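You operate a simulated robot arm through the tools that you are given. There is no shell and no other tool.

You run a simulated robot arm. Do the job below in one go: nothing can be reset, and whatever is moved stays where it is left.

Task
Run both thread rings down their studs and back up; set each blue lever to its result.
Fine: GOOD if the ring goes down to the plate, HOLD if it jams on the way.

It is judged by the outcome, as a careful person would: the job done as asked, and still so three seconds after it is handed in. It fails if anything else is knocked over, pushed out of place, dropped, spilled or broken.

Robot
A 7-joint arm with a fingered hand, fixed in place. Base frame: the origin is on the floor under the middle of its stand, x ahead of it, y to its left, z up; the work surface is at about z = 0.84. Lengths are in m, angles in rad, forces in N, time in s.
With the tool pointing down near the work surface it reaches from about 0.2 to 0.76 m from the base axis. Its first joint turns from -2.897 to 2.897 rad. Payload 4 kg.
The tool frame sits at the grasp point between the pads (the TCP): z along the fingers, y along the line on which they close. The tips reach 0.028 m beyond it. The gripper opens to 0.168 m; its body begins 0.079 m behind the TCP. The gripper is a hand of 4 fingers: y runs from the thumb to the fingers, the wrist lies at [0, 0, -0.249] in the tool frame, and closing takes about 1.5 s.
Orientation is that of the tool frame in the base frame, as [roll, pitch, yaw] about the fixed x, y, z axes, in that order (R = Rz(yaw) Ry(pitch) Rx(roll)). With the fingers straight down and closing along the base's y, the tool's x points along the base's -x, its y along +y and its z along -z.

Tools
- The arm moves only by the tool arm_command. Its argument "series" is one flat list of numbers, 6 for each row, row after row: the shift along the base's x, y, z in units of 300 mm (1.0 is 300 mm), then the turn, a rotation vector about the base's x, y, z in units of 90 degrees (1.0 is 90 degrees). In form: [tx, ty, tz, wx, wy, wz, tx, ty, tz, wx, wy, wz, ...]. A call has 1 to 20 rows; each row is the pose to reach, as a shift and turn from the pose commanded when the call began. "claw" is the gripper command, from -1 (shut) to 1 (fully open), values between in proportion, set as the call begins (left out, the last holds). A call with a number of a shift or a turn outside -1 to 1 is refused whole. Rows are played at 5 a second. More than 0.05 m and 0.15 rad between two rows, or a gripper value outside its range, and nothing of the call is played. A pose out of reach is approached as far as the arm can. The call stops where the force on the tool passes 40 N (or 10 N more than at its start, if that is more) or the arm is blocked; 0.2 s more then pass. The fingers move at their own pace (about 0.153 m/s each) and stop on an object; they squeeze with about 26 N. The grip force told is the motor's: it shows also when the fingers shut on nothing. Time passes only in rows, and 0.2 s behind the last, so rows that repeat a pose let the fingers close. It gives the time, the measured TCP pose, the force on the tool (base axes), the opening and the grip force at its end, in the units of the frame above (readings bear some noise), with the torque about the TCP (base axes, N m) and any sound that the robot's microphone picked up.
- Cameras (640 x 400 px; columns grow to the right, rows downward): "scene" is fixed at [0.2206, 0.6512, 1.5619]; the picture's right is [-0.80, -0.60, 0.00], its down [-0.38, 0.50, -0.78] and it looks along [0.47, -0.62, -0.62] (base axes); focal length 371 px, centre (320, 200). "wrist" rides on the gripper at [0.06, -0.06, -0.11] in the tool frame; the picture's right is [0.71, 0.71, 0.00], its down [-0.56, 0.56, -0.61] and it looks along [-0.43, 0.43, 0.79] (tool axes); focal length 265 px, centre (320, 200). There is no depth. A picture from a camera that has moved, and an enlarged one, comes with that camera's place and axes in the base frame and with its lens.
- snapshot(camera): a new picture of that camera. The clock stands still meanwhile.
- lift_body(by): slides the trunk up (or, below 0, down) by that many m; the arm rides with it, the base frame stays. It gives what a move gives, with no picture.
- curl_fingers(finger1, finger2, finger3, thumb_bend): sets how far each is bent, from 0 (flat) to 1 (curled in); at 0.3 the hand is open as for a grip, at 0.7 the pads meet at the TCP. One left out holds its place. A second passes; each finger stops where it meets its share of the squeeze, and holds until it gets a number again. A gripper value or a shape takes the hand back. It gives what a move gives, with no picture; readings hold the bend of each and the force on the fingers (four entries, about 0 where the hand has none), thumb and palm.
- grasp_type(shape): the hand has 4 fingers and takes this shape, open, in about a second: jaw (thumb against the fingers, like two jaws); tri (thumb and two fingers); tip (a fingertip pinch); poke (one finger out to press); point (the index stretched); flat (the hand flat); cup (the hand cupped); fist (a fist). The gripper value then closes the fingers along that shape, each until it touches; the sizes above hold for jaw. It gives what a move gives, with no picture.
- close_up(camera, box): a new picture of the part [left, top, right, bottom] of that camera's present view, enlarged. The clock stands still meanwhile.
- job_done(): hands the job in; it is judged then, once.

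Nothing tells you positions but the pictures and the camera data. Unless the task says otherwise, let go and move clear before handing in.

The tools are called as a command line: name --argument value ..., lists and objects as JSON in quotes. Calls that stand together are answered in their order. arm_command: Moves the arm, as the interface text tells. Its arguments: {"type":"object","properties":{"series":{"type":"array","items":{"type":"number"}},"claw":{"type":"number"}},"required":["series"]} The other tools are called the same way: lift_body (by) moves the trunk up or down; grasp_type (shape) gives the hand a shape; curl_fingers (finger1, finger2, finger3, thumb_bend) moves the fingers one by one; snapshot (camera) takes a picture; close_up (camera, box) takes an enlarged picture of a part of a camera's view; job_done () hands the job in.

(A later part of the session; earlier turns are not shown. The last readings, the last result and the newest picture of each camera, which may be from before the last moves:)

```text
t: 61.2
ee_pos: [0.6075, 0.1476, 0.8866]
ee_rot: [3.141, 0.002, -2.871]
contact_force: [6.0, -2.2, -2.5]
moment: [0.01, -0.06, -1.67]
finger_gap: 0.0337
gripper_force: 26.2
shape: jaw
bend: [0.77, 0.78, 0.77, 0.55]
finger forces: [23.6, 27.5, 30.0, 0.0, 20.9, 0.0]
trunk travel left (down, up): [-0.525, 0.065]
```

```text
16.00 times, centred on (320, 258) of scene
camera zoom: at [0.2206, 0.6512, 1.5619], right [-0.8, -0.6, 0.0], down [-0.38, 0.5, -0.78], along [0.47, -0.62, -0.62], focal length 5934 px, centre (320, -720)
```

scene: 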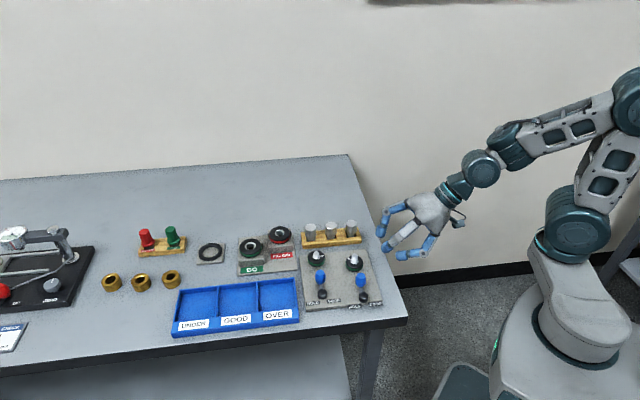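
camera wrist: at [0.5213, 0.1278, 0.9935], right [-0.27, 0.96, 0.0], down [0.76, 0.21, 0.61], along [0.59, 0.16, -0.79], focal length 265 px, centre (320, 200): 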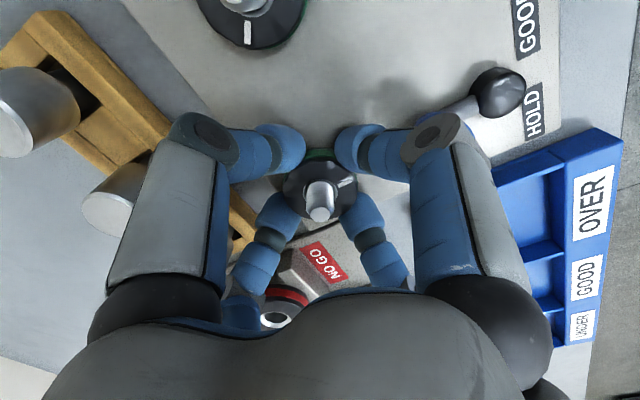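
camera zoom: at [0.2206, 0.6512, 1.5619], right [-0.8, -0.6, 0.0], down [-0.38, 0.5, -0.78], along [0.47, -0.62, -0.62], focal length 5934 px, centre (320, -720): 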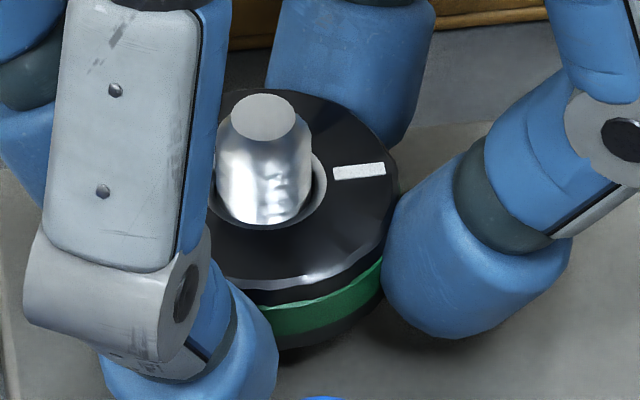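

Ring B is back at its top stop, with its mark exactly where it began. Now I'll return to ring A, grip it again and try turning further clockwise to confirm its stop.

arm_command --series '[0, 0, 0, 0, 0, 0, 0, 0, 0, 0, 0, 0, 0, 0, 0.1, 0, 0, 0, 0, 0, 0.25, 0, 0, 0, -0.1, -0.06, 0.25, 0, 0, 0, -0.2, -0.12, 0.25, 0, 0, 0, -0.2673, -0.159, 0.25, 0, 0, 0.042, -0.2673, -0.159, 0.25, 0, 0, 0.084, -0.2673, -0.159, 0.15, 0, 0, 0.084, -0.2673, -0.159, 0.07, 0, 0, 0.084, -0.2673, -0.159, 0.02, 0, 0, 0.084, -0.2673, -0.159, -0.012, 0, 0, 0.084, -0.2673, -0.159, -0.012, 0, 0, 0.084]' --claw -0.4

close_up --camera "wrist" --box '[240, 110, 400, 270]'

close_up --camera "scene" --box '[300, 220, 400, 300]'

```text
t: 64.0
ee_pos: [0.5229, 0.1011, 0.8817]
ee_rot: [3.141, -0.001, -2.733]
contact_force: [0.0, 0.3, 0.5]
moment: [-0.03, 0.03, 0.02]
finger_gap: 0.0505
gripper_force: 0.0
shape: jaw
bend: [0.79, 0.79, 0.79, 0.46]
finger forces: [0.0, 0.0, 0.0, 0.0, 0.1, 0.1]
trunk travel left (down, up): [-0.525, 0.065]
```

```text
2.50 times, centred on (320, 190) of wrist
camera zoom: at [0.4917, 0.0217, 0.992], right [-0.93, 0.37, 0.0], down [0.29, 0.73, 0.61], along [0.23, 0.57, -0.79], focal length 664 px, centre (320, 225)
```

zoom: 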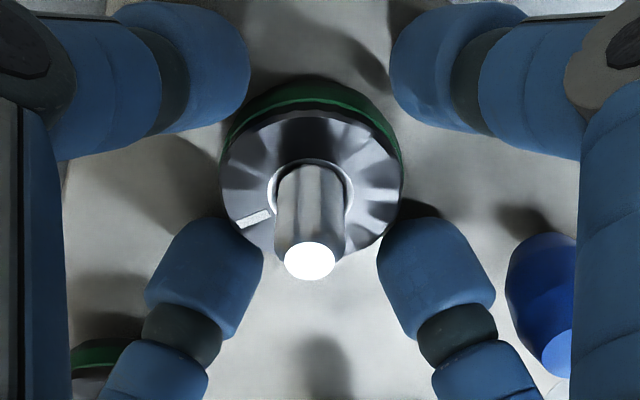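

```text
5.00 times, centred on (350, 260) of scene
camera zoom: at [0.2206, 0.6512, 1.5619], right [-0.8, -0.6, 0.0], down [-0.38, 0.5, -0.78], along [0.47, -0.62, -0.62], focal length 1854 px, centre (170, -100)
```

zoom: 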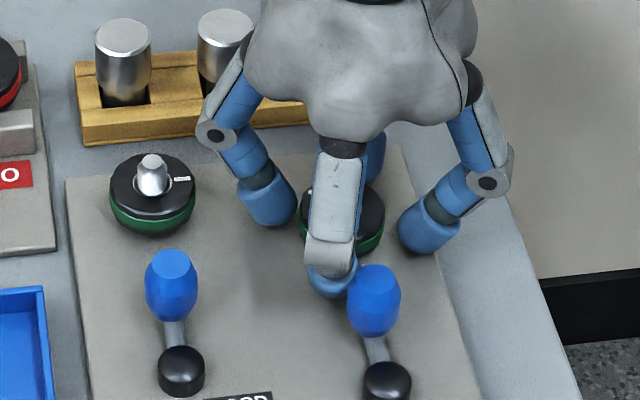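

arm_command --series '[0.003, -0.001, 0.002, 0, 0, 0, 0.006, -0.002, 0.003, 0, 0, 0, 0.006, -0.002, 0.003, 0, 0, 0]'

arm_command --series '[0, 0, 0, 0, 0, 0, 0, 0, 0, 0, 0, 0, 0, 0, 0, 0, 0, 0, 0, 0, 0, 0, 0, 0, 0, 0, 0, 0, 0, -0.08, 0, 0, 0, 0, 0, -0.16, 0, 0, -0.001, 0, 0, -0.24, 0, 0, -0.001, 0, 0, -0.32, 0, 0, -0.001, 0, 0, -0.32]' --claw -1

close_up --camera "scene" --box '[335, 245, 375, 270]'

close_up --camera "wrist" --box '[240, 110, 400, 270]'

```text
t: 64.8
ee_pos: [0.5273, 0.1001, 0.8825]
ee_rot: [-3.14, 0.002, -2.732]
contact_force: [-0.4, -0.2, -0.7]
moment: [0.0, -0.01, 0.02]
finger_gap: 0.0505
gripper_force: 0.0
shape: jaw
bend: [0.79, 0.79, 0.79, 0.46]
finger forces: [0.0, 0.0, 0.0, 0.1, 0.0, 0.0]
trunk travel left (down, up): [-0.525, 0.065]
```

```text
t: 66.8
ee_pos: [0.5269, 0.0995, 0.8835]
ee_rot: [-3.141, -0.002, 3.046]
contact_force: [-4.8, -6.4, -4.6]
moment: [-0.2, 0.18, 1.66]
finger_gap: 0.0345
gripper_force: 26.1
shape: jaw
bend: [0.77, 0.78, 0.77, 0.54]
finger forces: [28.6, 23.2, 22.7, 0.0, 26.6, 0.0]
trunk travel left (down, up): [-0.525, 0.065]
```

```text
16.00 times, centred on (355, 258) of scene
camera zoom: at [0.2206, 0.6512, 1.5619], right [-0.8, -0.6, 0.0], down [-0.38, 0.5, -0.78], along [0.47, -0.62, -0.62], focal length 5934 px, centre (-240, -720)
```

zoom: 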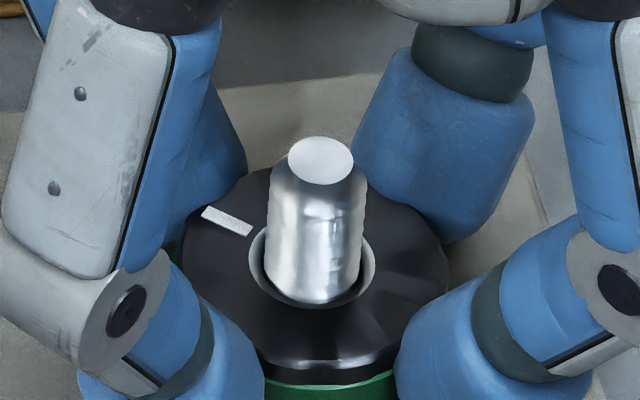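

```text
2.50 times, centred on (320, 190) of wrist
camera zoom: at [0.4604, 0.0451, 0.9935], right [-0.64, 0.77, 0.0], down [0.61, 0.5, 0.61], along [0.47, 0.39, -0.79], focal length 664 px, centre (320, 225)
```

zoom: 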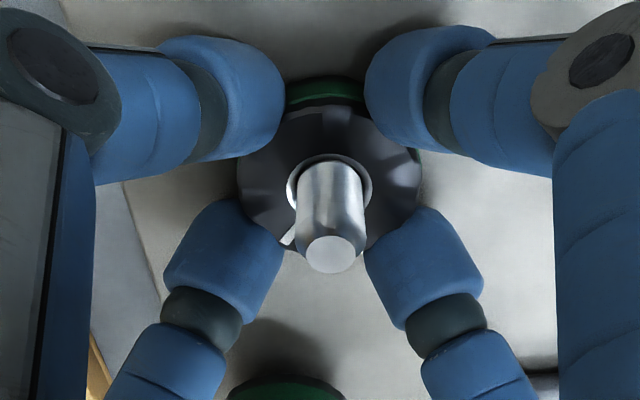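

Ring A is firmly at its stop and its mark hasn't moved. I'll take one plate-level look at it to measure the gap properly: release, lift, then tilt down off the table edge again.

arm_command --series '[0, 0, 0, 0, 0, 0, 0, 0, 0, 0, 0, 0, 0, 0, 0.1, 0, 0, 0.03, 0, 0, 0.22, 0, 0, 0.06, 0, 0, 0.36, 0, 0, 0.06, 0, 0, 0.49, 0, 0, 0.06, 0, 0, 0.49, 0, 0, 0.06]' --claw -0.42

arm_command --series '[-0.07, -0.07, 0, 0.06, -0.06, 0, -0.14, -0.14, 0, 0.12, -0.12, 0, -0.21, -0.21, 0, 0.18, -0.18, 0, -0.28, -0.28, 0, 0.24, -0.24, 0, -0.35, -0.35, 0, 0.3, -0.3, 0, -0.42, -0.42, 0, 0.36, -0.36, 0, -0.4467, -0.44, -0.1, 0.4117, -0.4117, 0, -0.4467, -0.44, -0.25, 0.4117, -0.4117, 0, -0.4467, -0.44, -0.4, 0.4117, -0.4117, 0, -0.4467, -0.44, -0.5, 0.4117, -0.4117, 0, -0.4467, -0.44, -0.573, 0.4117, -0.4117, 0, -0.4467, -0.44, -0.573, 0.4117, -0.4117, 0]'

snapshot --camera "wrist"

close_up --camera "wrist" --box '[290, 180, 350, 220]'

close_up --camera "wrist" --box '[300, 185, 340, 205]'

```text
t: 68.4
ee_pos: [0.5287, 0.102, 1.0309]
ee_rot: [3.141, 0.0, 3.14]
contact_force: [0.3, 0.7, 0.2]
moment: [-0.03, 0.01, 0.02]
finger_gap: 0.0486
gripper_force: 0.0
shape: jaw
bend: [0.78, 0.78, 0.78, 0.46]
finger forces: [0.0, 0.0, 0.0, 0.0, 0.1, 0.0]
trunk travel left (down, up): [-0.525, 0.065]
```

```text
t: 71.0
ee_pos: [0.394, -0.0307, 0.8565]
ee_rot: [2.397, 0.596, 2.902]
contact_force: [0.0, -1.0, 0.1]
moment: [0.0, 0.02, 0.0]
finger_gap: 0.0486
gripper_force: 0.0
shape: jaw
bend: [0.78, 0.78, 0.78, 0.46]
finger forces: [0.0, 0.2, 0.0, 0.0, 0.0, 0.0]
trunk travel left (down, up): [-0.525, 0.065]
```

```text
taken
camera wrist: at [0.2964, -0.1292, 0.8574], right [-0.71, 0.71, 0.0], down [0.0, 0.0, 1.0], along [0.71, 0.71, 0.01], focal length 265 px, centre (320, 200)
```

wrist: 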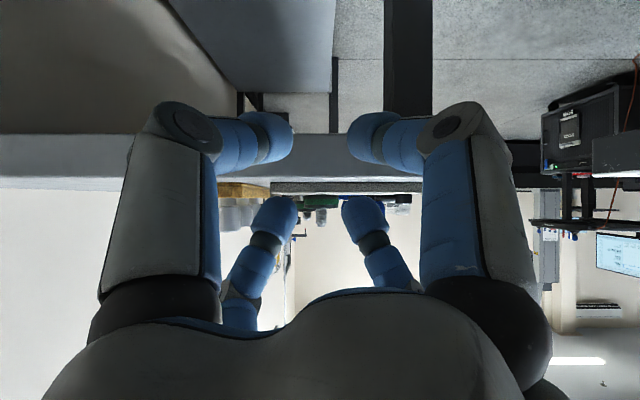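

```text
10.00 times, centred on (320, 200) of wrist
camera zoom: at [0.2964, -0.1292, 0.8574], right [-0.71, 0.71, 0.0], down [0.0, 0.0, 1.0], along [0.71, 0.71, 0.01], focal length 2654 px, centre (320, 200)
```

zoom: 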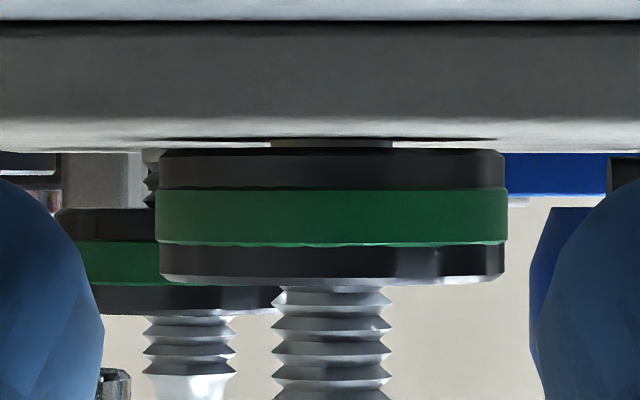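

```text
16.00 times, centred on (320, 195) of wrist
camera zoom: at [0.2964, -0.1292, 0.8574], right [-0.71, 0.71, 0.0], down [0.0, 0.0, 1.0], along [0.71, 0.71, 0.01], focal length 4246 px, centre (320, 280)
```

zoom: 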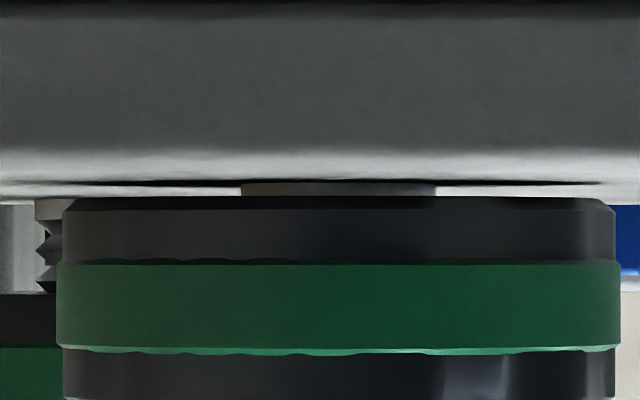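

At plate level, ring A sits within about 1 mm of the plate (it came down about 7.5 mm), while ring B jammed after only about 3 mm of its 8.5 mm. So A is GOOD and B is HOLD. Next I'll return to ring A to run it back up.

arm_command --series '[0, 0, 0.1, 0, 0, 0, 0, 0, 0.25, 0, 0, 0, 0, 0, 0.4, 0, 0, 0, 0.02, 0.02, 0.5, -0.05, 0.05, 0, 0.09, 0.09, 0.573, -0.11, 0.11, 0, 0.16, 0.16, 0.573, -0.17, 0.17, 0, 0.23, 0.23, 0.573, -0.23, 0.23, 0, 0.3, 0.3, 0.573, -0.29, 0.29, 0, 0.37, 0.37, 0.573, -0.35, 0.35, 0, 0.4467, 0.44, 0.573, -0.4117, 0.4117, 0, 0.4467, 0.44, 0.573, -0.4117, 0.4117, 0]'

arm_command --series '[0, 0, -0.12, 0, 0, 0, 0, 0, -0.25, 0, 0, 0, 0, 0, -0.36, 0, 0, 0, 0, 0, -0.43, 0, 0, 0, 0, 0, -0.47, 0, 0, 0, 0, 0, -0.488, 0, 0, 0, 0, 0, -0.488, 0, 0, -0.085, 0, 0, -0.488, 0, 0, -0.17, 0, 0, -0.488, 0, 0, -0.255, 0, 0, -0.488, 0, 0, -0.33, 0, 0, -0.488, 0, 0, -0.33]' --claw -0.45

close_up --camera "wrist" --box '[240, 110, 400, 270]'

close_up --camera "scene" --box '[320, 220, 400, 290]'

```text
t: 73.4
ee_pos: [0.5269, 0.1006, 1.0305]
ee_rot: [3.141, -0.001, 3.141]
contact_force: [0.3, 0.4, 0.2]
moment: [-0.01, 0.06, 0.02]
finger_gap: 0.0484
gripper_force: 0.1
shape: jaw
bend: [0.78, 0.78, 0.78, 0.46]
finger forces: [0.0, 0.1, 0.0, 0.0, 0.1, 0.0]
trunk travel left (down, up): [-0.525, 0.065]
```

```text
t: 75.8
ee_pos: [0.5278, 0.1004, 0.886]
ee_rot: [3.14, 0.0, 2.621]
contact_force: [0.3, 0.8, 0.7]
moment: [0.0, 0.02, 0.01]
finger_gap: 0.0465
gripper_force: 0.0
shape: jaw
bend: [0.78, 0.78, 0.78, 0.47]
finger forces: [0.0, 0.0, 0.1, 0.0, 0.0, 0.0]
trunk travel left (down, up): [-0.525, 0.065]
```

```text
2.50 times, centred on (320, 190) of wrist
camera zoom: at [0.4452, 0.0783, 0.9942], right [-0.26, 0.97, 0.0], down [0.76, 0.21, 0.61], along [0.59, 0.16, -0.79], focal length 664 px, centre (320, 225)
```

zoom: 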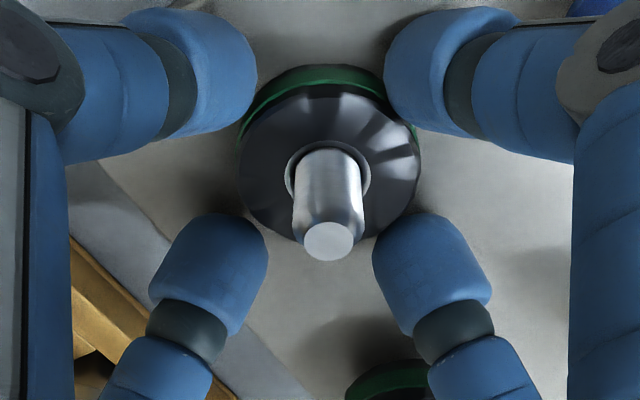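

```text
5.71 times, centred on (360, 255) of scene
camera zoom: at [0.2206, 0.6512, 1.5619], right [-0.8, -0.6, 0.0], down [-0.38, 0.5, -0.78], along [0.47, -0.62, -0.62], focal length 2119 px, centre (91, -114)
```

zoom: 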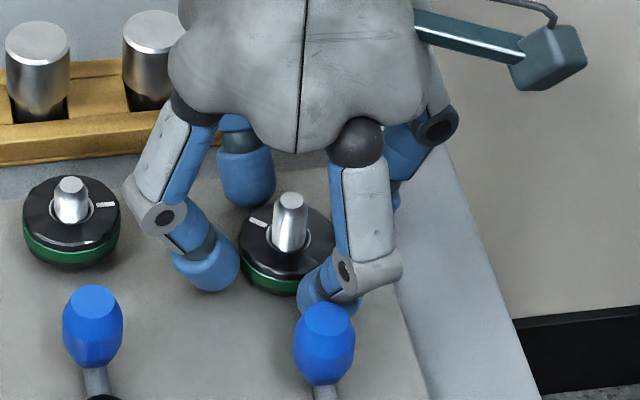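

In position around ring A. Gripping and turning it counter-clockwise 53°, following it up.

arm_command --series '[0, 0, -0.003, 0, 0, 0, 0, 0, -0.003, 0, 0, 0, 0, 0, -0.003, 0, 0, 0, 0, 0, -0.0022, 0, 0, 0.08, 0, 0, -0.0014, 0, 0, 0.16, 0, 0, -0.0006, 0, 0, 0.24, 0, 0, 0.0002, 0, 0, 0.32, 0, 0, 0.001, 0, 0, 0.4, 0, 0, 0.0018, 0, 0, 0.48, 0, 0, 0.0023, 0, 0, 0.55, 0, 0, 0.0027, 0, 0, 0.59, 0, 0, 0.0027, 0, 0, 0.59]' --claw -1

arm_command --series '[0, 0, 0, 0, 0, 0, 0, 0, 0, 0, 0, 0, 0, 0, -0.002, 0, 0, -0.09, 0, 0, -0.002, 0, 0, -0.18, 0, 0, -0.002, 0, 0, -0.27, 0, 0, -0.002, 0, 0, -0.36, 0, 0, -0.002, 0, 0, -0.45, 0, 0, -0.002, 0, 0, -0.53, 0, 0, -0.002, 0, 0, -0.59, 0, 0, -0.002, 0, 0, -0.59]' --claw -0.45

close_up --camera "scene" --box '[335, 245, 375, 270]'

```text
t: 78.4
ee_pos: [0.5295, 0.1015, 0.8846]
ee_rot: [-3.14, 0.005, -2.731]
contact_force: [10.9, 7.3, 13.5]
moment: [0.2, -0.2, -0.03]
finger_gap: 0.0367
gripper_force: 25.9
shape: jaw
bend: [0.78, 0.78, 0.77, 0.52]
finger forces: [24.1, 26.6, 27.2, 0.0, 24.6, 0.0]
trunk travel left (down, up): [-0.525, 0.065]
```

```text
t: 80.6
ee_pos: [0.5269, 0.1008, 0.8833]
ee_rot: [-3.141, 0.0, 2.621]
contact_force: [0.8, -0.3, -0.1]
moment: [-0.08, 0.01, 0.01]
finger_gap: 0.0463
gripper_force: 0.1
shape: jaw
bend: [0.78, 0.78, 0.78, 0.48]
finger forces: [0.0, 0.0, 0.1, 0.0, 0.1, 0.1]
trunk travel left (down, up): [-0.525, 0.065]
```

```text
16.00 times, centred on (355, 258) of scene
camera zoom: at [0.2206, 0.6512, 1.5619], right [-0.8, -0.6, 0.0], down [-0.38, 0.5, -0.78], along [0.47, -0.62, -0.62], focal length 5934 px, centre (-240, -720)
```

zoom: 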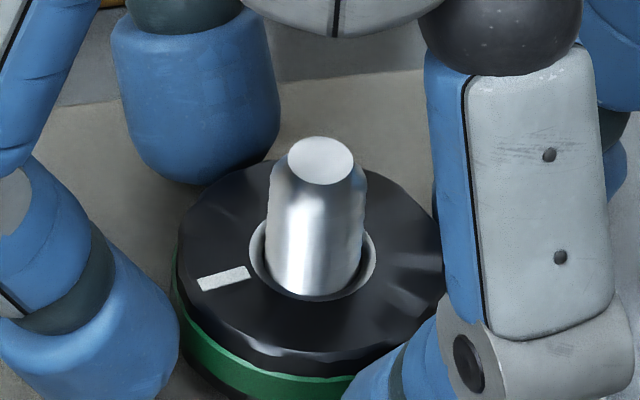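

Ring A is running up freely. Two more strokes.

arm_command --series '[0, 0, 0, 0, 0, 0, 0, 0, 0, 0, 0, 0, 0, 0, 0, 0, 0, 0, 0, 0, 0.0008, 0, 0, 0.08, 0, 0, 0.0016, 0, 0, 0.16, 0, 0, 0.0024, 0, 0, 0.24, 0, 0, 0.0032, 0, 0, 0.32, 0, 0, 0.004, 0, 0, 0.4, 0, 0, 0.0048, 0, 0, 0.48, 0, 0, 0.0055, 0, 0, 0.55, 0, 0, 0.006, 0, 0, 0.59, 0, 0, 0.006, 0, 0, 0.59]' --claw -1

arm_command --series '[0, 0, 0, 0, 0, 0, 0, 0, 0, 0, 0, 0, 0, 0, -0.002, 0, 0, -0.09, 0, 0, -0.002, 0, 0, -0.18, 0, 0, -0.002, 0, 0, -0.27, 0, 0, -0.002, 0, 0, -0.36, 0, 0, -0.002, 0, 0, -0.45, 0, 0, -0.002, 0, 0, -0.53, 0, 0, -0.002, 0, 0, -0.59, 0, 0, -0.002, 0, 0, -0.59]' --claw -0.45

arm_command --series '[0, 0, 0, 0, 0, 0, 0, 0, 0, 0, 0, 0, 0, 0, 0, 0, 0, 0, 0, 0, 0.0008, 0, 0, 0.08, 0, 0, 0.0016, 0, 0, 0.16, 0, 0, 0.0024, 0, 0, 0.24, 0, 0, 0.0032, 0, 0, 0.32, 0, 0, 0.004, 0, 0, 0.4, 0, 0, 0.0048, 0, 0, 0.48, 0, 0, 0.0055, 0, 0, 0.55, 0, 0, 0.006, 0, 0, 0.59, 0, 0, 0.006, 0, 0, 0.59]' --claw -1

close_up --camera "scene" --box '[335, 245, 375, 270]'

close_up --camera "wrist" --box '[240, 110, 400, 270]'

```text
t: 83.2
ee_pos: [0.5272, 0.1019, 0.8866]
ee_rot: [-3.142, 0.001, -2.729]
contact_force: [-0.1, 4.3, -10.8]
moment: [0.11, -0.02, 0.01]
finger_gap: 0.0363
gripper_force: 26.3
shape: jaw
bend: [0.78, 0.77, 0.77, 0.52]
finger forces: [22.7, 24.0, 23.1, 0.1, 22.3, 0.0]
trunk travel left (down, up): [-0.525, 0.065]
```

```text
t: 85.4
ee_pos: [0.5266, 0.1004, 0.8864]
ee_rot: [3.14, 0.001, 2.622]
contact_force: [-0.6, 0.2, 0.5]
moment: [-0.02, -0.01, 0.0]
finger_gap: 0.0462
gripper_force: 0.0
shape: jaw
bend: [0.78, 0.78, 0.78, 0.48]
finger forces: [0.0, 0.0, 0.1, 0.1, 0.1, 0.0]
trunk travel left (down, up): [-0.525, 0.065]
```

```text
t: 88.0
ee_pos: [0.5267, 0.1019, 0.8881]
ee_rot: [-3.141, 0.001, -2.732]
contact_force: [-0.1, 5.2, 3.6]
moment: [0.1, 0.03, 0.01]
finger_gap: 0.0361
gripper_force: 26.1
shape: jaw
bend: [0.78, 0.77, 0.77, 0.52]
finger forces: [23.2, 24.8, 24.4, 0.1, 23.1, 0.0]
trunk travel left (down, up): [-0.525, 0.065]
```

```text
16.00 times, centred on (355, 258) of scene
camera zoom: at [0.2206, 0.6512, 1.5619], right [-0.8, -0.6, 0.0], down [-0.38, 0.5, -0.78], along [0.47, -0.62, -0.62], focal length 5934 px, centre (-240, -720)
```

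zoom: 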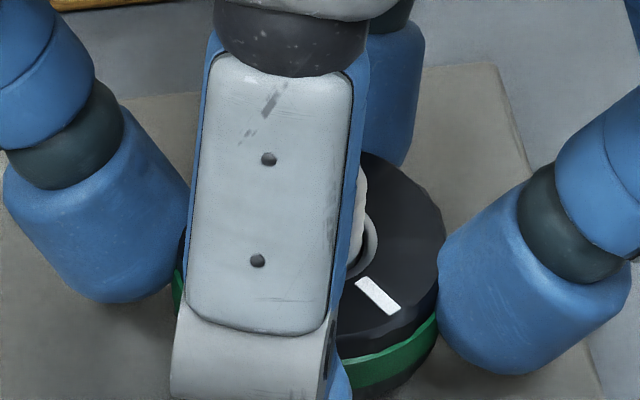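

```text
2.50 times, centred on (320, 190) of wrist
camera zoom: at [0.4956, 0.0225, 0.9973], right [-0.93, 0.37, 0.0], down [0.29, 0.73, 0.61], along [0.23, 0.57, -0.79], focal length 664 px, centre (320, 225)
```

zoom: 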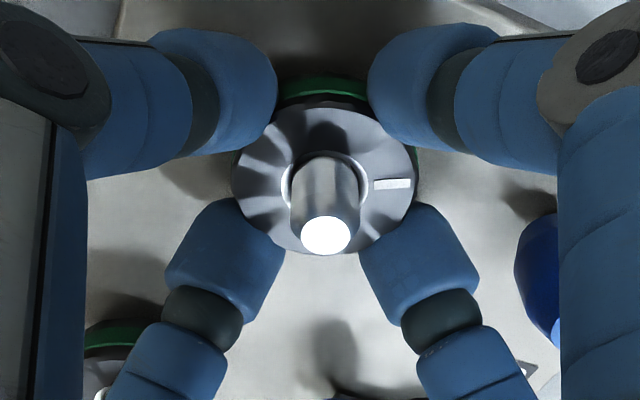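

About 159° up so far; roughly 69° remain. One more full stroke plus a short one to the top stop.

arm_command --series '[0, 0, 0, 0, 0, 0, 0, 0, 0, 0, 0, 0, 0, 0, 0, 0, 0, -0.09, 0, 0, 0, 0, 0, -0.18, 0, 0, 0, 0, 0, -0.27, 0, 0, 0, 0, 0, -0.36, 0, 0, 0, 0, 0, -0.45, 0, 0, 0, 0, 0, -0.53, 0, 0, 0, 0, 0, -0.59, 0, 0, 0, 0, 0, -0.59]' --claw -0.45

arm_command --series '[0, 0, 0, 0, 0, 0, 0, 0, 0, 0, 0, 0, 0, 0, 0, 0, 0, 0, 0, 0, 0.0008, 0, 0, 0.08, 0, 0, 0.0016, 0, 0, 0.16, 0, 0, 0.0024, 0, 0, 0.24, 0, 0, 0.0032, 0, 0, 0.32, 0, 0, 0.004, 0, 0, 0.4, 0, 0, 0.0048, 0, 0, 0.48, 0, 0, 0.0055, 0, 0, 0.55, 0, 0, 0.006, 0, 0, 0.59, 0, 0, 0.006, 0, 0, 0.59]' --claw -1

arm_command --series '[0, 0, 0, 0, 0, 0, 0, 0, 0, 0, 0, 0, 0, 0, 0, 0, 0, -0.09, 0, 0, 0, 0, 0, -0.18, 0, 0, 0, 0, 0, -0.26, 0, 0, 0, 0, 0, -0.26]' --claw -0.45

close_up --camera "wrist" --box '[240, 110, 400, 270]'

close_up --camera "scene" --box '[335, 245, 375, 270]'

```text
t: 90.2
ee_pos: [0.5281, 0.1004, 0.8879]
ee_rot: [3.141, 0.0, 2.621]
contact_force: [-0.2, 0.3, -0.1]
moment: [-0.02, 0.04, -0.01]
finger_gap: 0.0458
gripper_force: 0.1
shape: jaw
bend: [0.78, 0.78, 0.78, 0.48]
finger forces: [0.0, 0.0, 0.0, 0.0, 0.0, 0.0]
trunk travel left (down, up): [-0.525, 0.065]
```

```text
t: 92.8
ee_pos: [0.5258, 0.1015, 0.8887]
ee_rot: [3.141, -0.001, -2.728]
contact_force: [-3.6, 8.8, 0.2]
moment: [0.17, 0.08, -0.02]
finger_gap: 0.0359
gripper_force: 26.1
shape: jaw
bend: [0.78, 0.77, 0.77, 0.52]
finger forces: [23.1, 26.1, 23.7, 0.0, 22.7, 0.0]
trunk travel left (down, up): [-0.525, 0.065]
```

```text
t: 94.2
ee_pos: [0.5264, 0.1003, 0.8876]
ee_rot: [3.141, 0.0, 3.138]
contact_force: [0.3, -0.1, 0.7]
moment: [-0.04, 0.02, 0.02]
finger_gap: 0.0459
gripper_force: 0.0
shape: jaw
bend: [0.78, 0.78, 0.78, 0.47]
finger forces: [0.0, 0.0, 0.0, 0.1, 0.1, 0.0]
trunk travel left (down, up): [-0.525, 0.065]
```

```text
2.50 times, centred on (320, 190) of wrist
camera zoom: at [0.4662, 0.0402, 0.9977], right [-0.71, 0.71, 0.0], down [0.56, 0.56, 0.61], along [0.44, 0.43, -0.79], focal length 664 px, centre (320, 225)
```

zoom: 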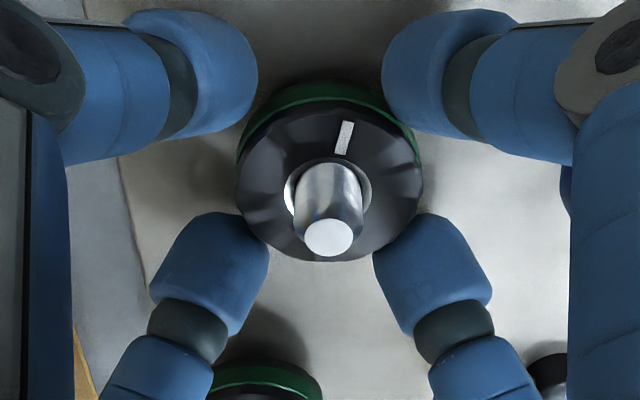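

```text
16.00 times, centred on (355, 258) of scene
camera zoom: at [0.2206, 0.6512, 1.5619], right [-0.8, -0.6, 0.0], down [-0.38, 0.5, -0.78], along [0.47, -0.62, -0.62], focal length 5934 px, centre (-240, -720)
```

zoom: 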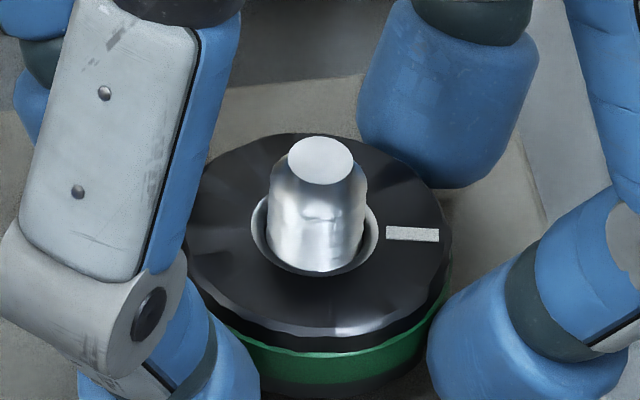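

arm_command --series '[0, 0, 0, 0, 0, 0, 0, 0, 0, 0, 0, 0, 0, 0, 0, 0, 0, 0, 0, 0, 0.0006, 0, 0, 0.06, 0, 0, 0.0012, 0, 0, 0.12, 0, 0, 0.0018, 0, 0, 0.18, 0, 0, 0.0018, 0, 0, 0.18]' --claw -1

close_up --camera "scene" --box '[335, 245, 375, 270]'

```text
t: 95.8
ee_pos: [0.528, 0.1004, 0.8891]
ee_rot: [-3.14, -0.001, -2.858]
contact_force: [-0.4, 1.7, -10.2]
moment: [0.04, 0.01, -0.86]
finger_gap: 0.035
gripper_force: 26.4
shape: jaw
bend: [0.78, 0.78, 0.77, 0.53]
finger forces: [22.4, 22.5, 22.5, 0.1, 22.1, 0.1]
trunk travel left (down, up): [-0.525, 0.065]
```

```text
16.00 times, centred on (355, 258) of scene
camera zoom: at [0.2206, 0.6512, 1.5619], right [-0.8, -0.6, 0.0], down [-0.38, 0.5, -0.78], along [0.47, -0.62, -0.62], focal length 5934 px, centre (-240, -720)
```

zoom: 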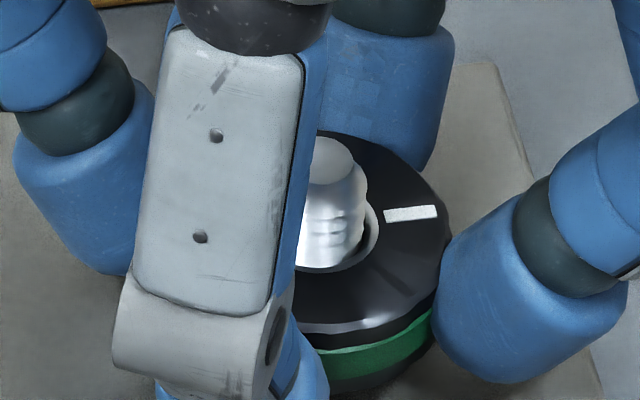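

Ring A is back at its top stop with its mark where it began. Now the levers: the pictures show a black hub, a flat arm and an upright blue knob, so it swings about the hub. I'll release, rise and move over knob A at about (0.4795, 0.1475).

arm_command --series '[0, 0, 0, 0, 0, 0, 0, 0, 0, 0, 0, 0, 0, 0, 0.1, 0, 0, 0, 0, 0, 0.25, 0, 0, -0.06, -0.05, 0.05, 0.27, 0, 0, -0.12, -0.1, 0.1, 0.27, 0, 0, -0.18, -0.158, 0.155, 0.27, 0, 0, -0.18, -0.158, 0.155, 0.27, 0, 0, -0.18]' --claw -0.4

snapshot --camera "wrist"

close_up --camera "wrist" --box '[240, 70, 400, 230]'

close_up --camera "scene" --box '[290, 210, 410, 320]'

```text
t: 97.6
ee_pos: [0.4814, 0.1491, 0.9724]
ee_rot: [3.14, -0.003, 3.141]
contact_force: [0.2, -0.2, 0.2]
moment: [-0.03, -0.01, 0.01]
finger_gap: 0.0504
gripper_force: 0.0
shape: jaw
bend: [0.79, 0.79, 0.79, 0.46]
finger forces: [0.1, 0.1, 0.0, 0.0, 0.0, 0.1]
trunk travel left (down, up): [-0.525, 0.065]
```

```text
taken
camera wrist: at [0.4218, 0.0882, 1.0818], right [-0.71, 0.71, 0.0], down [0.56, 0.56, 0.61], along [0.44, 0.43, -0.79], focal length 265 px, centre (320, 200)
```

wrist: 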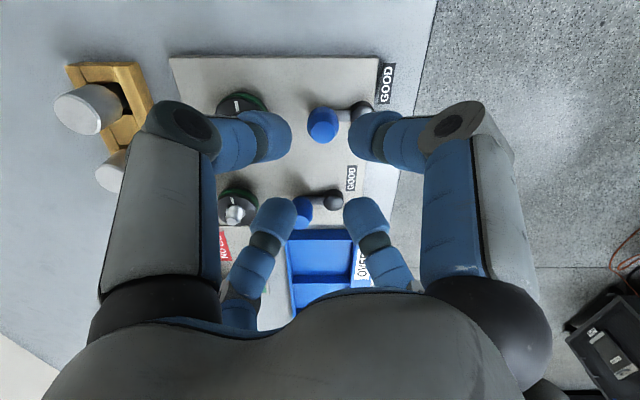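

```text
2.50 times, centred on (320, 150) of wrist
camera zoom: at [0.4218, 0.0882, 1.0818], right [-0.71, 0.71, 0.0], down [0.56, 0.56, 0.61], along [0.44, 0.43, -0.79], focal length 664 px, centre (320, 325)
```

zoom: 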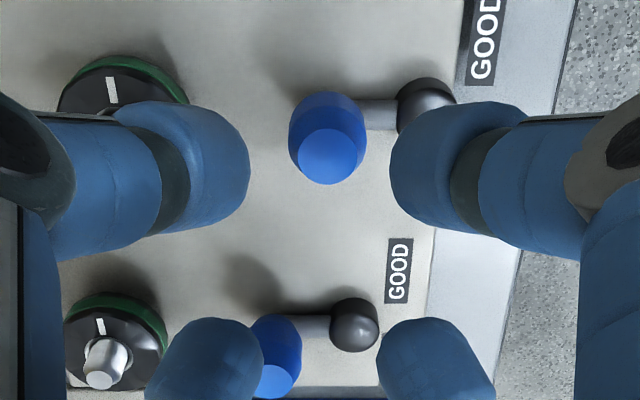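

```text
3.64 times, centred on (350, 265) of scene
camera zoom: at [0.2206, 0.6512, 1.5619], right [-0.8, -0.6, 0.0], down [-0.38, 0.5, -0.78], along [0.47, -0.62, -0.62], focal length 1349 px, centre (211, -36)
```

zoom: 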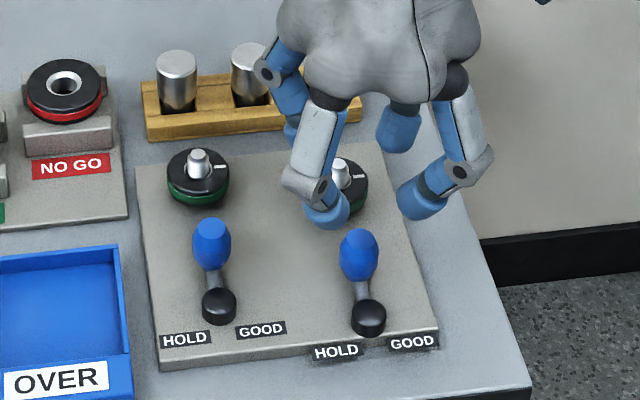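

Knob A is centred between the fingers to within a few millimetres. I'll correct slightly and lower so the fingertips cage the knob, above the hub and arm.

arm_command --series '[-0.006, -0.0015, -0.06, 0, 0, 0, -0.012, -0.003, -0.12, 0, 0, 0, -0.012, -0.003, -0.18, 0, 0, 0, -0.012, -0.003, -0.227, 0, 0, 0, -0.012, -0.003, -0.227, 0, 0, 0]'

snapshot --camera "wrist"

close_up --camera "scene" --box '[320, 230, 410, 310]'

```text
t: 98.8
ee_pos: [0.4771, 0.1481, 0.9018]
ee_rot: [3.141, -0.001, 3.141]
contact_force: [-0.6, 0.8, -0.8]
moment: [-0.01, 0.03, 0.01]
finger_gap: 0.0503
gripper_force: 0.1
shape: jaw
bend: [0.79, 0.79, 0.79, 0.46]
finger forces: [0.0, 0.0, 0.0, 0.0, 0.0, 0.0]
trunk travel left (down, up): [-0.525, 0.065]
```

```text
taken
camera wrist: at [0.4161, 0.0883, 1.0114], right [-0.71, 0.71, 0.0], down [0.56, 0.56, 0.61], along [0.43, 0.43, -0.79], focal length 265 px, centre (320, 200)
```

wrist: 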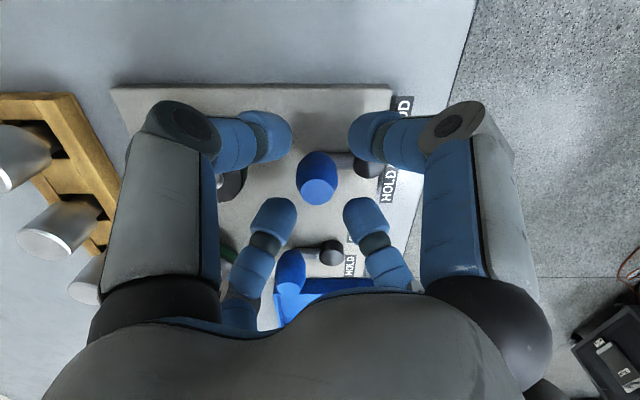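

```text
5.00 times, centred on (365, 270) of scene
camera zoom: at [0.2206, 0.6512, 1.5619], right [-0.8, -0.6, 0.0], down [-0.38, 0.5, -0.78], along [0.47, -0.62, -0.62], focal length 1854 px, centre (95, -150)
```

zoom: 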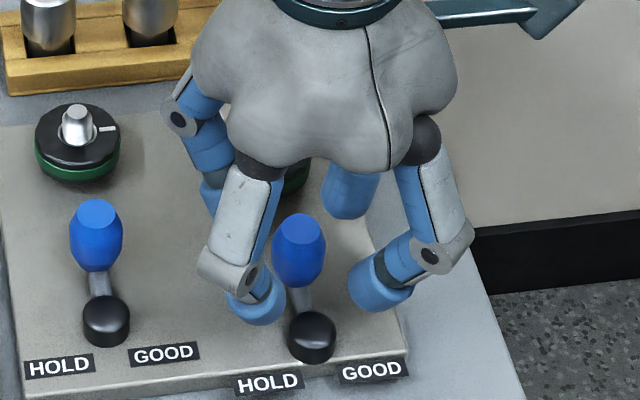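

The knob is caged. I'll close the cage loosely around it and try the first 24° of swing toward GOOD (clockwise about the hub), watching the forces.

arm_command --series '[0, 0, 0, 0, 0, 0, 0, 0, 0, 0, 0, 0, -0.0112, -0.0109, 0, 0, 0, -0.089, -0.0239, -0.0201, 0, 0, 0, -0.178, -0.0377, -0.0274, 0, 0, 0, -0.267, -0.0377, -0.0274, 0, 0, 0, -0.267]' --claw -0.64

snapshot --camera "wrist"

close_up --camera "scene" --box '[320, 230, 410, 310]'

```text
t: 100.2
ee_pos: [0.4645, 0.139, 0.9012]
ee_rot: [3.14, 0.0, 2.722]
contact_force: [-0.8, 1.2, 1.1]
moment: [-0.01, 0.0, 0.01]
finger_gap: 0.0306
gripper_force: 0.1
shape: jaw
bend: [0.76, 0.76, 0.76, 0.54]
finger forces: [0.0, 0.9, 0.1, 0.0, 0.0, 0.0]
trunk travel left (down, up): [-0.525, 0.065]
```

```text
taken
camera wrist: at [0.385, 0.108, 1.012], right [-0.36, 0.93, 0.0], down [0.74, 0.28, 0.61], along [0.57, 0.22, -0.79], focal length 265 px, centre (320, 200)
```

wrist: 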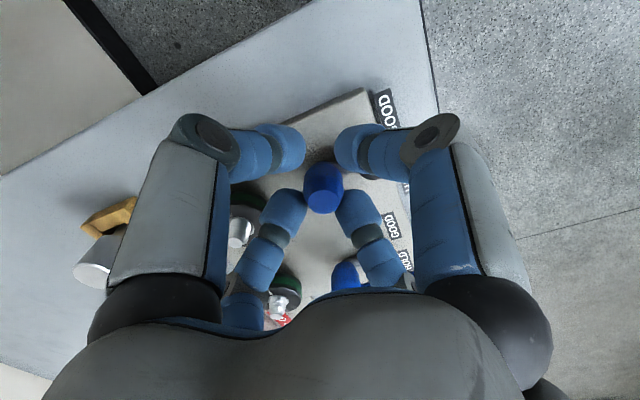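

```text
5.00 times, centred on (365, 270) of scene
camera zoom: at [0.2206, 0.6512, 1.5619], right [-0.8, -0.6, 0.0], down [-0.38, 0.5, -0.78], along [0.47, -0.62, -0.62], focal length 1854 px, centre (95, -150)
```

zoom: 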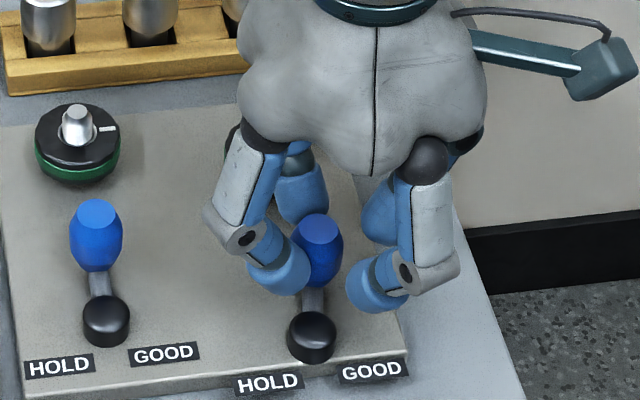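

The lever swings about its hub with barely any force. Continuing the arc to about 56°.

arm_command --series '[-0.0147, -0.0054, 0, 0, 0, -0.089, -0.03, -0.0086, 0, 0, 0, -0.178, -0.0456, -0.0097, 0, 0, 0, -0.267, -0.0612, -0.0086, 0, 0, 0, -0.356, -0.0612, -0.0086, 0, 0, 0, -0.356]'

snapshot --camera "wrist"

close_up --camera "scene" --box '[320, 230, 410, 310]'

```text
t: 101.4
ee_pos: [0.4467, 0.1366, 0.9038]
ee_rot: [3.138, 0.0, 2.161]
contact_force: [4.1, 2.0, 3.7]
moment: [0.11, -0.18, -0.02]
finger_gap: 0.0313
gripper_force: 0.0
shape: jaw
bend: [0.76, 0.51, 0.76, 0.54]
finger forces: [0.0, 5.1, 0.1, 0.0, 0.1, 0.0]
trunk travel left (down, up): [-0.525, 0.065]
```

```text
taken
camera wrist: at [0.3624, 0.1529, 1.0125], right [0.19, 0.98, 0.0], down [0.77, -0.15, 0.62], along [0.6, -0.12, -0.79], focal length 265 px, centre (320, 200)
```

wrist: 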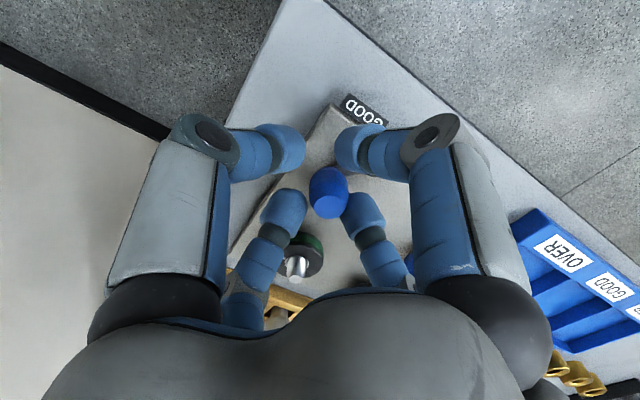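

```text
5.00 times, centred on (365, 270) of scene
camera zoom: at [0.2206, 0.6512, 1.5619], right [-0.8, -0.6, 0.0], down [-0.38, 0.5, -0.78], along [0.47, -0.62, -0.62], focal length 1854 px, centre (95, -150)
```

zoom: 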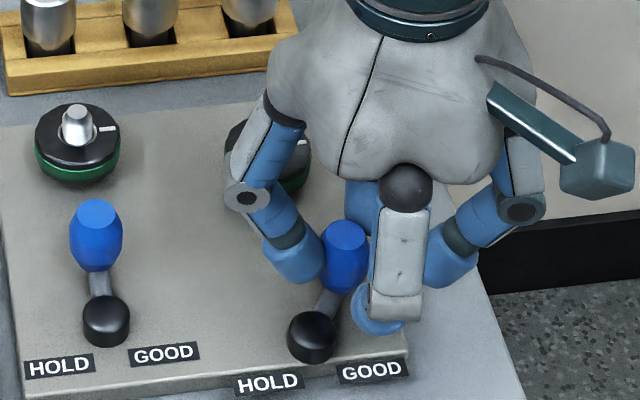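

The knob has swung about 33° toward GOOD and now one finger is giving way (5 N), so there's a stop or a detent here. I'll close fully on the knob to hold it firmly and see where it sits.

arm_command --series '[0.03, 0.004, 0, 0, 0, 0.1, 0.04, 0.006, 0, 0, 0, 0.16, 0.04, 0.006, 0, 0, 0, 0.16, 0.04, 0.006, 0, 0, 0, 0.16, 0.04, 0.006, 0, 0, 0, 0.16]' --claw -1

snapshot --camera "wrist"

close_up --camera "scene" --box '[320, 230, 410, 310]'

```text
refused: row 1 steps farther than a row can; nothing moved
```

```text
taken
camera wrist: at [0.3624, 0.1529, 1.0125], right [0.19, 0.98, 0.0], down [0.77, -0.15, 0.62], along [0.6, -0.12, -0.79], focal length 265 px, centre (320, 200)
```

wrist: 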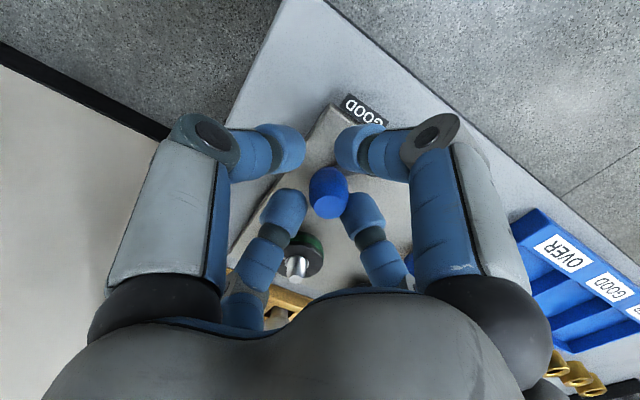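

```text
5.00 times, centred on (365, 270) of scene
camera zoom: at [0.2206, 0.6512, 1.5619], right [-0.8, -0.6, 0.0], down [-0.38, 0.5, -0.78], along [0.47, -0.62, -0.62], focal length 1854 px, centre (95, -150)
```

zoom: 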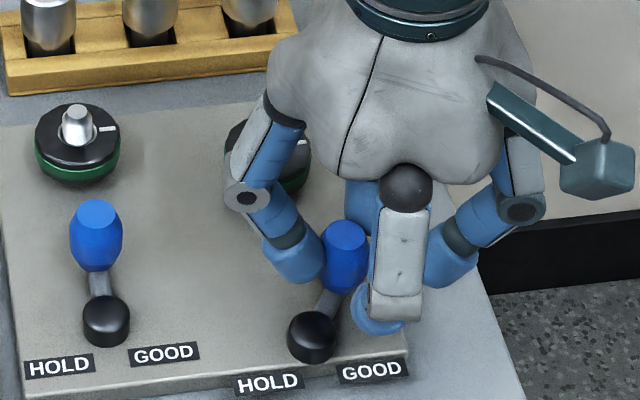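

close_up --camera "wrist" --box '[240, 110, 400, 270]'

close_up --camera "scene" --box '[345, 255, 395, 305]'

```text
2.50 times, centred on (320, 190) of wrist
camera zoom: at [0.3624, 0.1529, 1.0125], right [0.19, 0.98, 0.0], down [0.77, -0.15, 0.62], along [0.6, -0.12, -0.79], focal length 664 px, centre (320, 225)
```

zoom: 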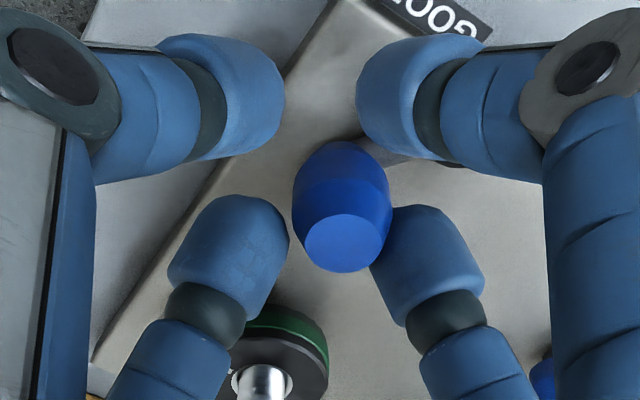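

```text
8.00 times, centred on (370, 280) of scene
camera zoom: at [0.2206, 0.6512, 1.5619], right [-0.8, -0.6, 0.0], down [-0.38, 0.5, -0.78], along [0.47, -0.62, -0.62], focal length 2967 px, centre (-80, -440)
```

zoom: 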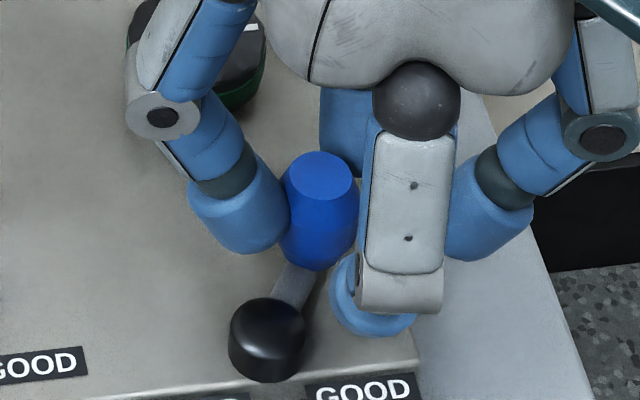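

Both views agree: the knob is at about (0.461, 0.139), roughly 35° toward GOOD, while the hand has overshot it. I'll move the hand back over the knob, then grip it properly.

arm_command --series '[0.016, 0.003, 0, 0, 0, 0.08, 0.032, 0.006, 0, 0, 0, 0.16, 0.048, 0.008, 0, 0, 0, 0.22, 0.048, 0.008, 0, 0, 0, 0.22]' --claw -0.6

arm_command --series '[0, 0, 0, 0, 0, 0, 0, 0, 0, 0, 0, 0, 0, 0, 0, 0, 0, 0, 0, 0, 0, 0, 0, 0]' --claw -1

close_up --camera "wrist" --box '[240, 110, 400, 270]'

close_up --camera "scene" --box '[345, 255, 395, 305]'

```text
t: 102.4
ee_pos: [0.4619, 0.1363, 0.9022]
ee_rot: [3.14, 0.001, 2.511]
contact_force: [0.5, -0.5, 0.6]
moment: [-0.01, -0.02, 0.02]
finger_gap: 0.0334
gripper_force: 0.1
shape: jaw
bend: [0.77, 0.77, 0.77, 0.53]
finger forces: [0.0, 0.0, 0.0, 0.0, 0.1, 0.0]
trunk travel left (down, up): [-0.525, 0.065]
```

```text
t: 103.4
ee_pos: [0.4613, 0.1378, 0.903]
ee_rot: [3.141, 0.0, 2.507]
contact_force: [0.0, 0.1, -2.5]
moment: [-0.04, 0.01, 0.01]
finger_gap: 0.0142
gripper_force: 26.1
shape: jaw
bend: [0.74, 0.75, 0.74, 0.64]
finger forces: [22.9, 22.4, 22.4, 0.0, 22.7, 0.0]
trunk travel left (down, up): [-0.525, 0.065]
```

```text
2.50 times, centred on (320, 190) of wrist
camera zoom: at [0.3762, 0.125, 1.012], right [-0.15, 0.99, 0.0], down [0.78, 0.12, 0.61], along [0.61, 0.09, -0.79], focal length 664 px, centre (320, 225)
```

zoom: 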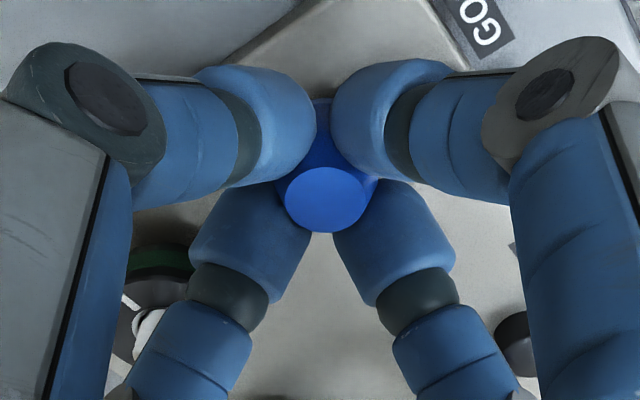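

```text
8.00 times, centred on (370, 280) of scene
camera zoom: at [0.2206, 0.6512, 1.5619], right [-0.8, -0.6, 0.0], down [-0.38, 0.5, -0.78], along [0.47, -0.62, -0.62], focal length 2967 px, centre (-80, -440)
```

zoom: 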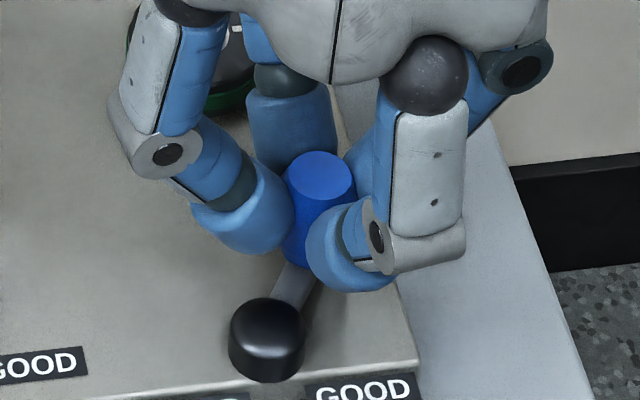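

The knob is gripped with no side load. I'll nudge it a few degrees further along the arc and read the reaction.

arm_command --series '[-0.004, -0.0006, 0, 0, 0, -0.022, -0.0078, -0.0012, 0, 0, 0, -0.044, -0.0078, -0.0012, 0, 0, 0, -0.044]'

close_up --camera "scene" --box '[345, 255, 395, 305]'

```text
t: 104.2
ee_pos: [0.4603, 0.138, 0.9031]
ee_rot: [3.14, 0.001, 2.439]
contact_force: [10.6, 1.4, -7.3]
moment: [0.05, -0.27, 0.35]
finger_gap: 0.0139
gripper_force: 26.6
shape: jaw
bend: [0.74, 0.74, 0.74, 0.64]
finger forces: [21.6, 26.4, 23.3, 0.0, 21.5, 0.0]
trunk travel left (down, up): [-0.525, 0.065]
```

```text
8.00 times, centred on (370, 280) of scene
camera zoom: at [0.2206, 0.6512, 1.5619], right [-0.8, -0.6, 0.0], down [-0.38, 0.5, -0.78], along [0.47, -0.62, -0.62], focal length 2967 px, centre (-80, -440)
```

zoom: 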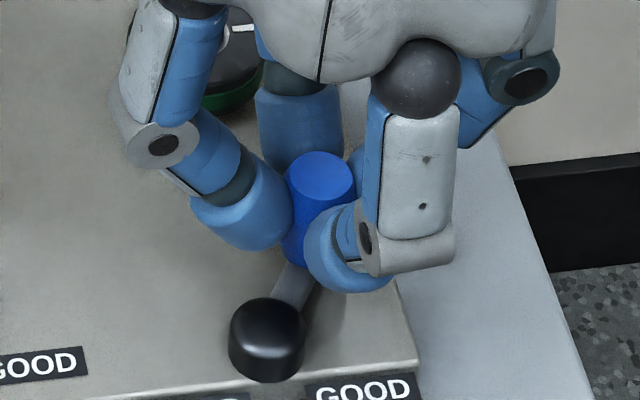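

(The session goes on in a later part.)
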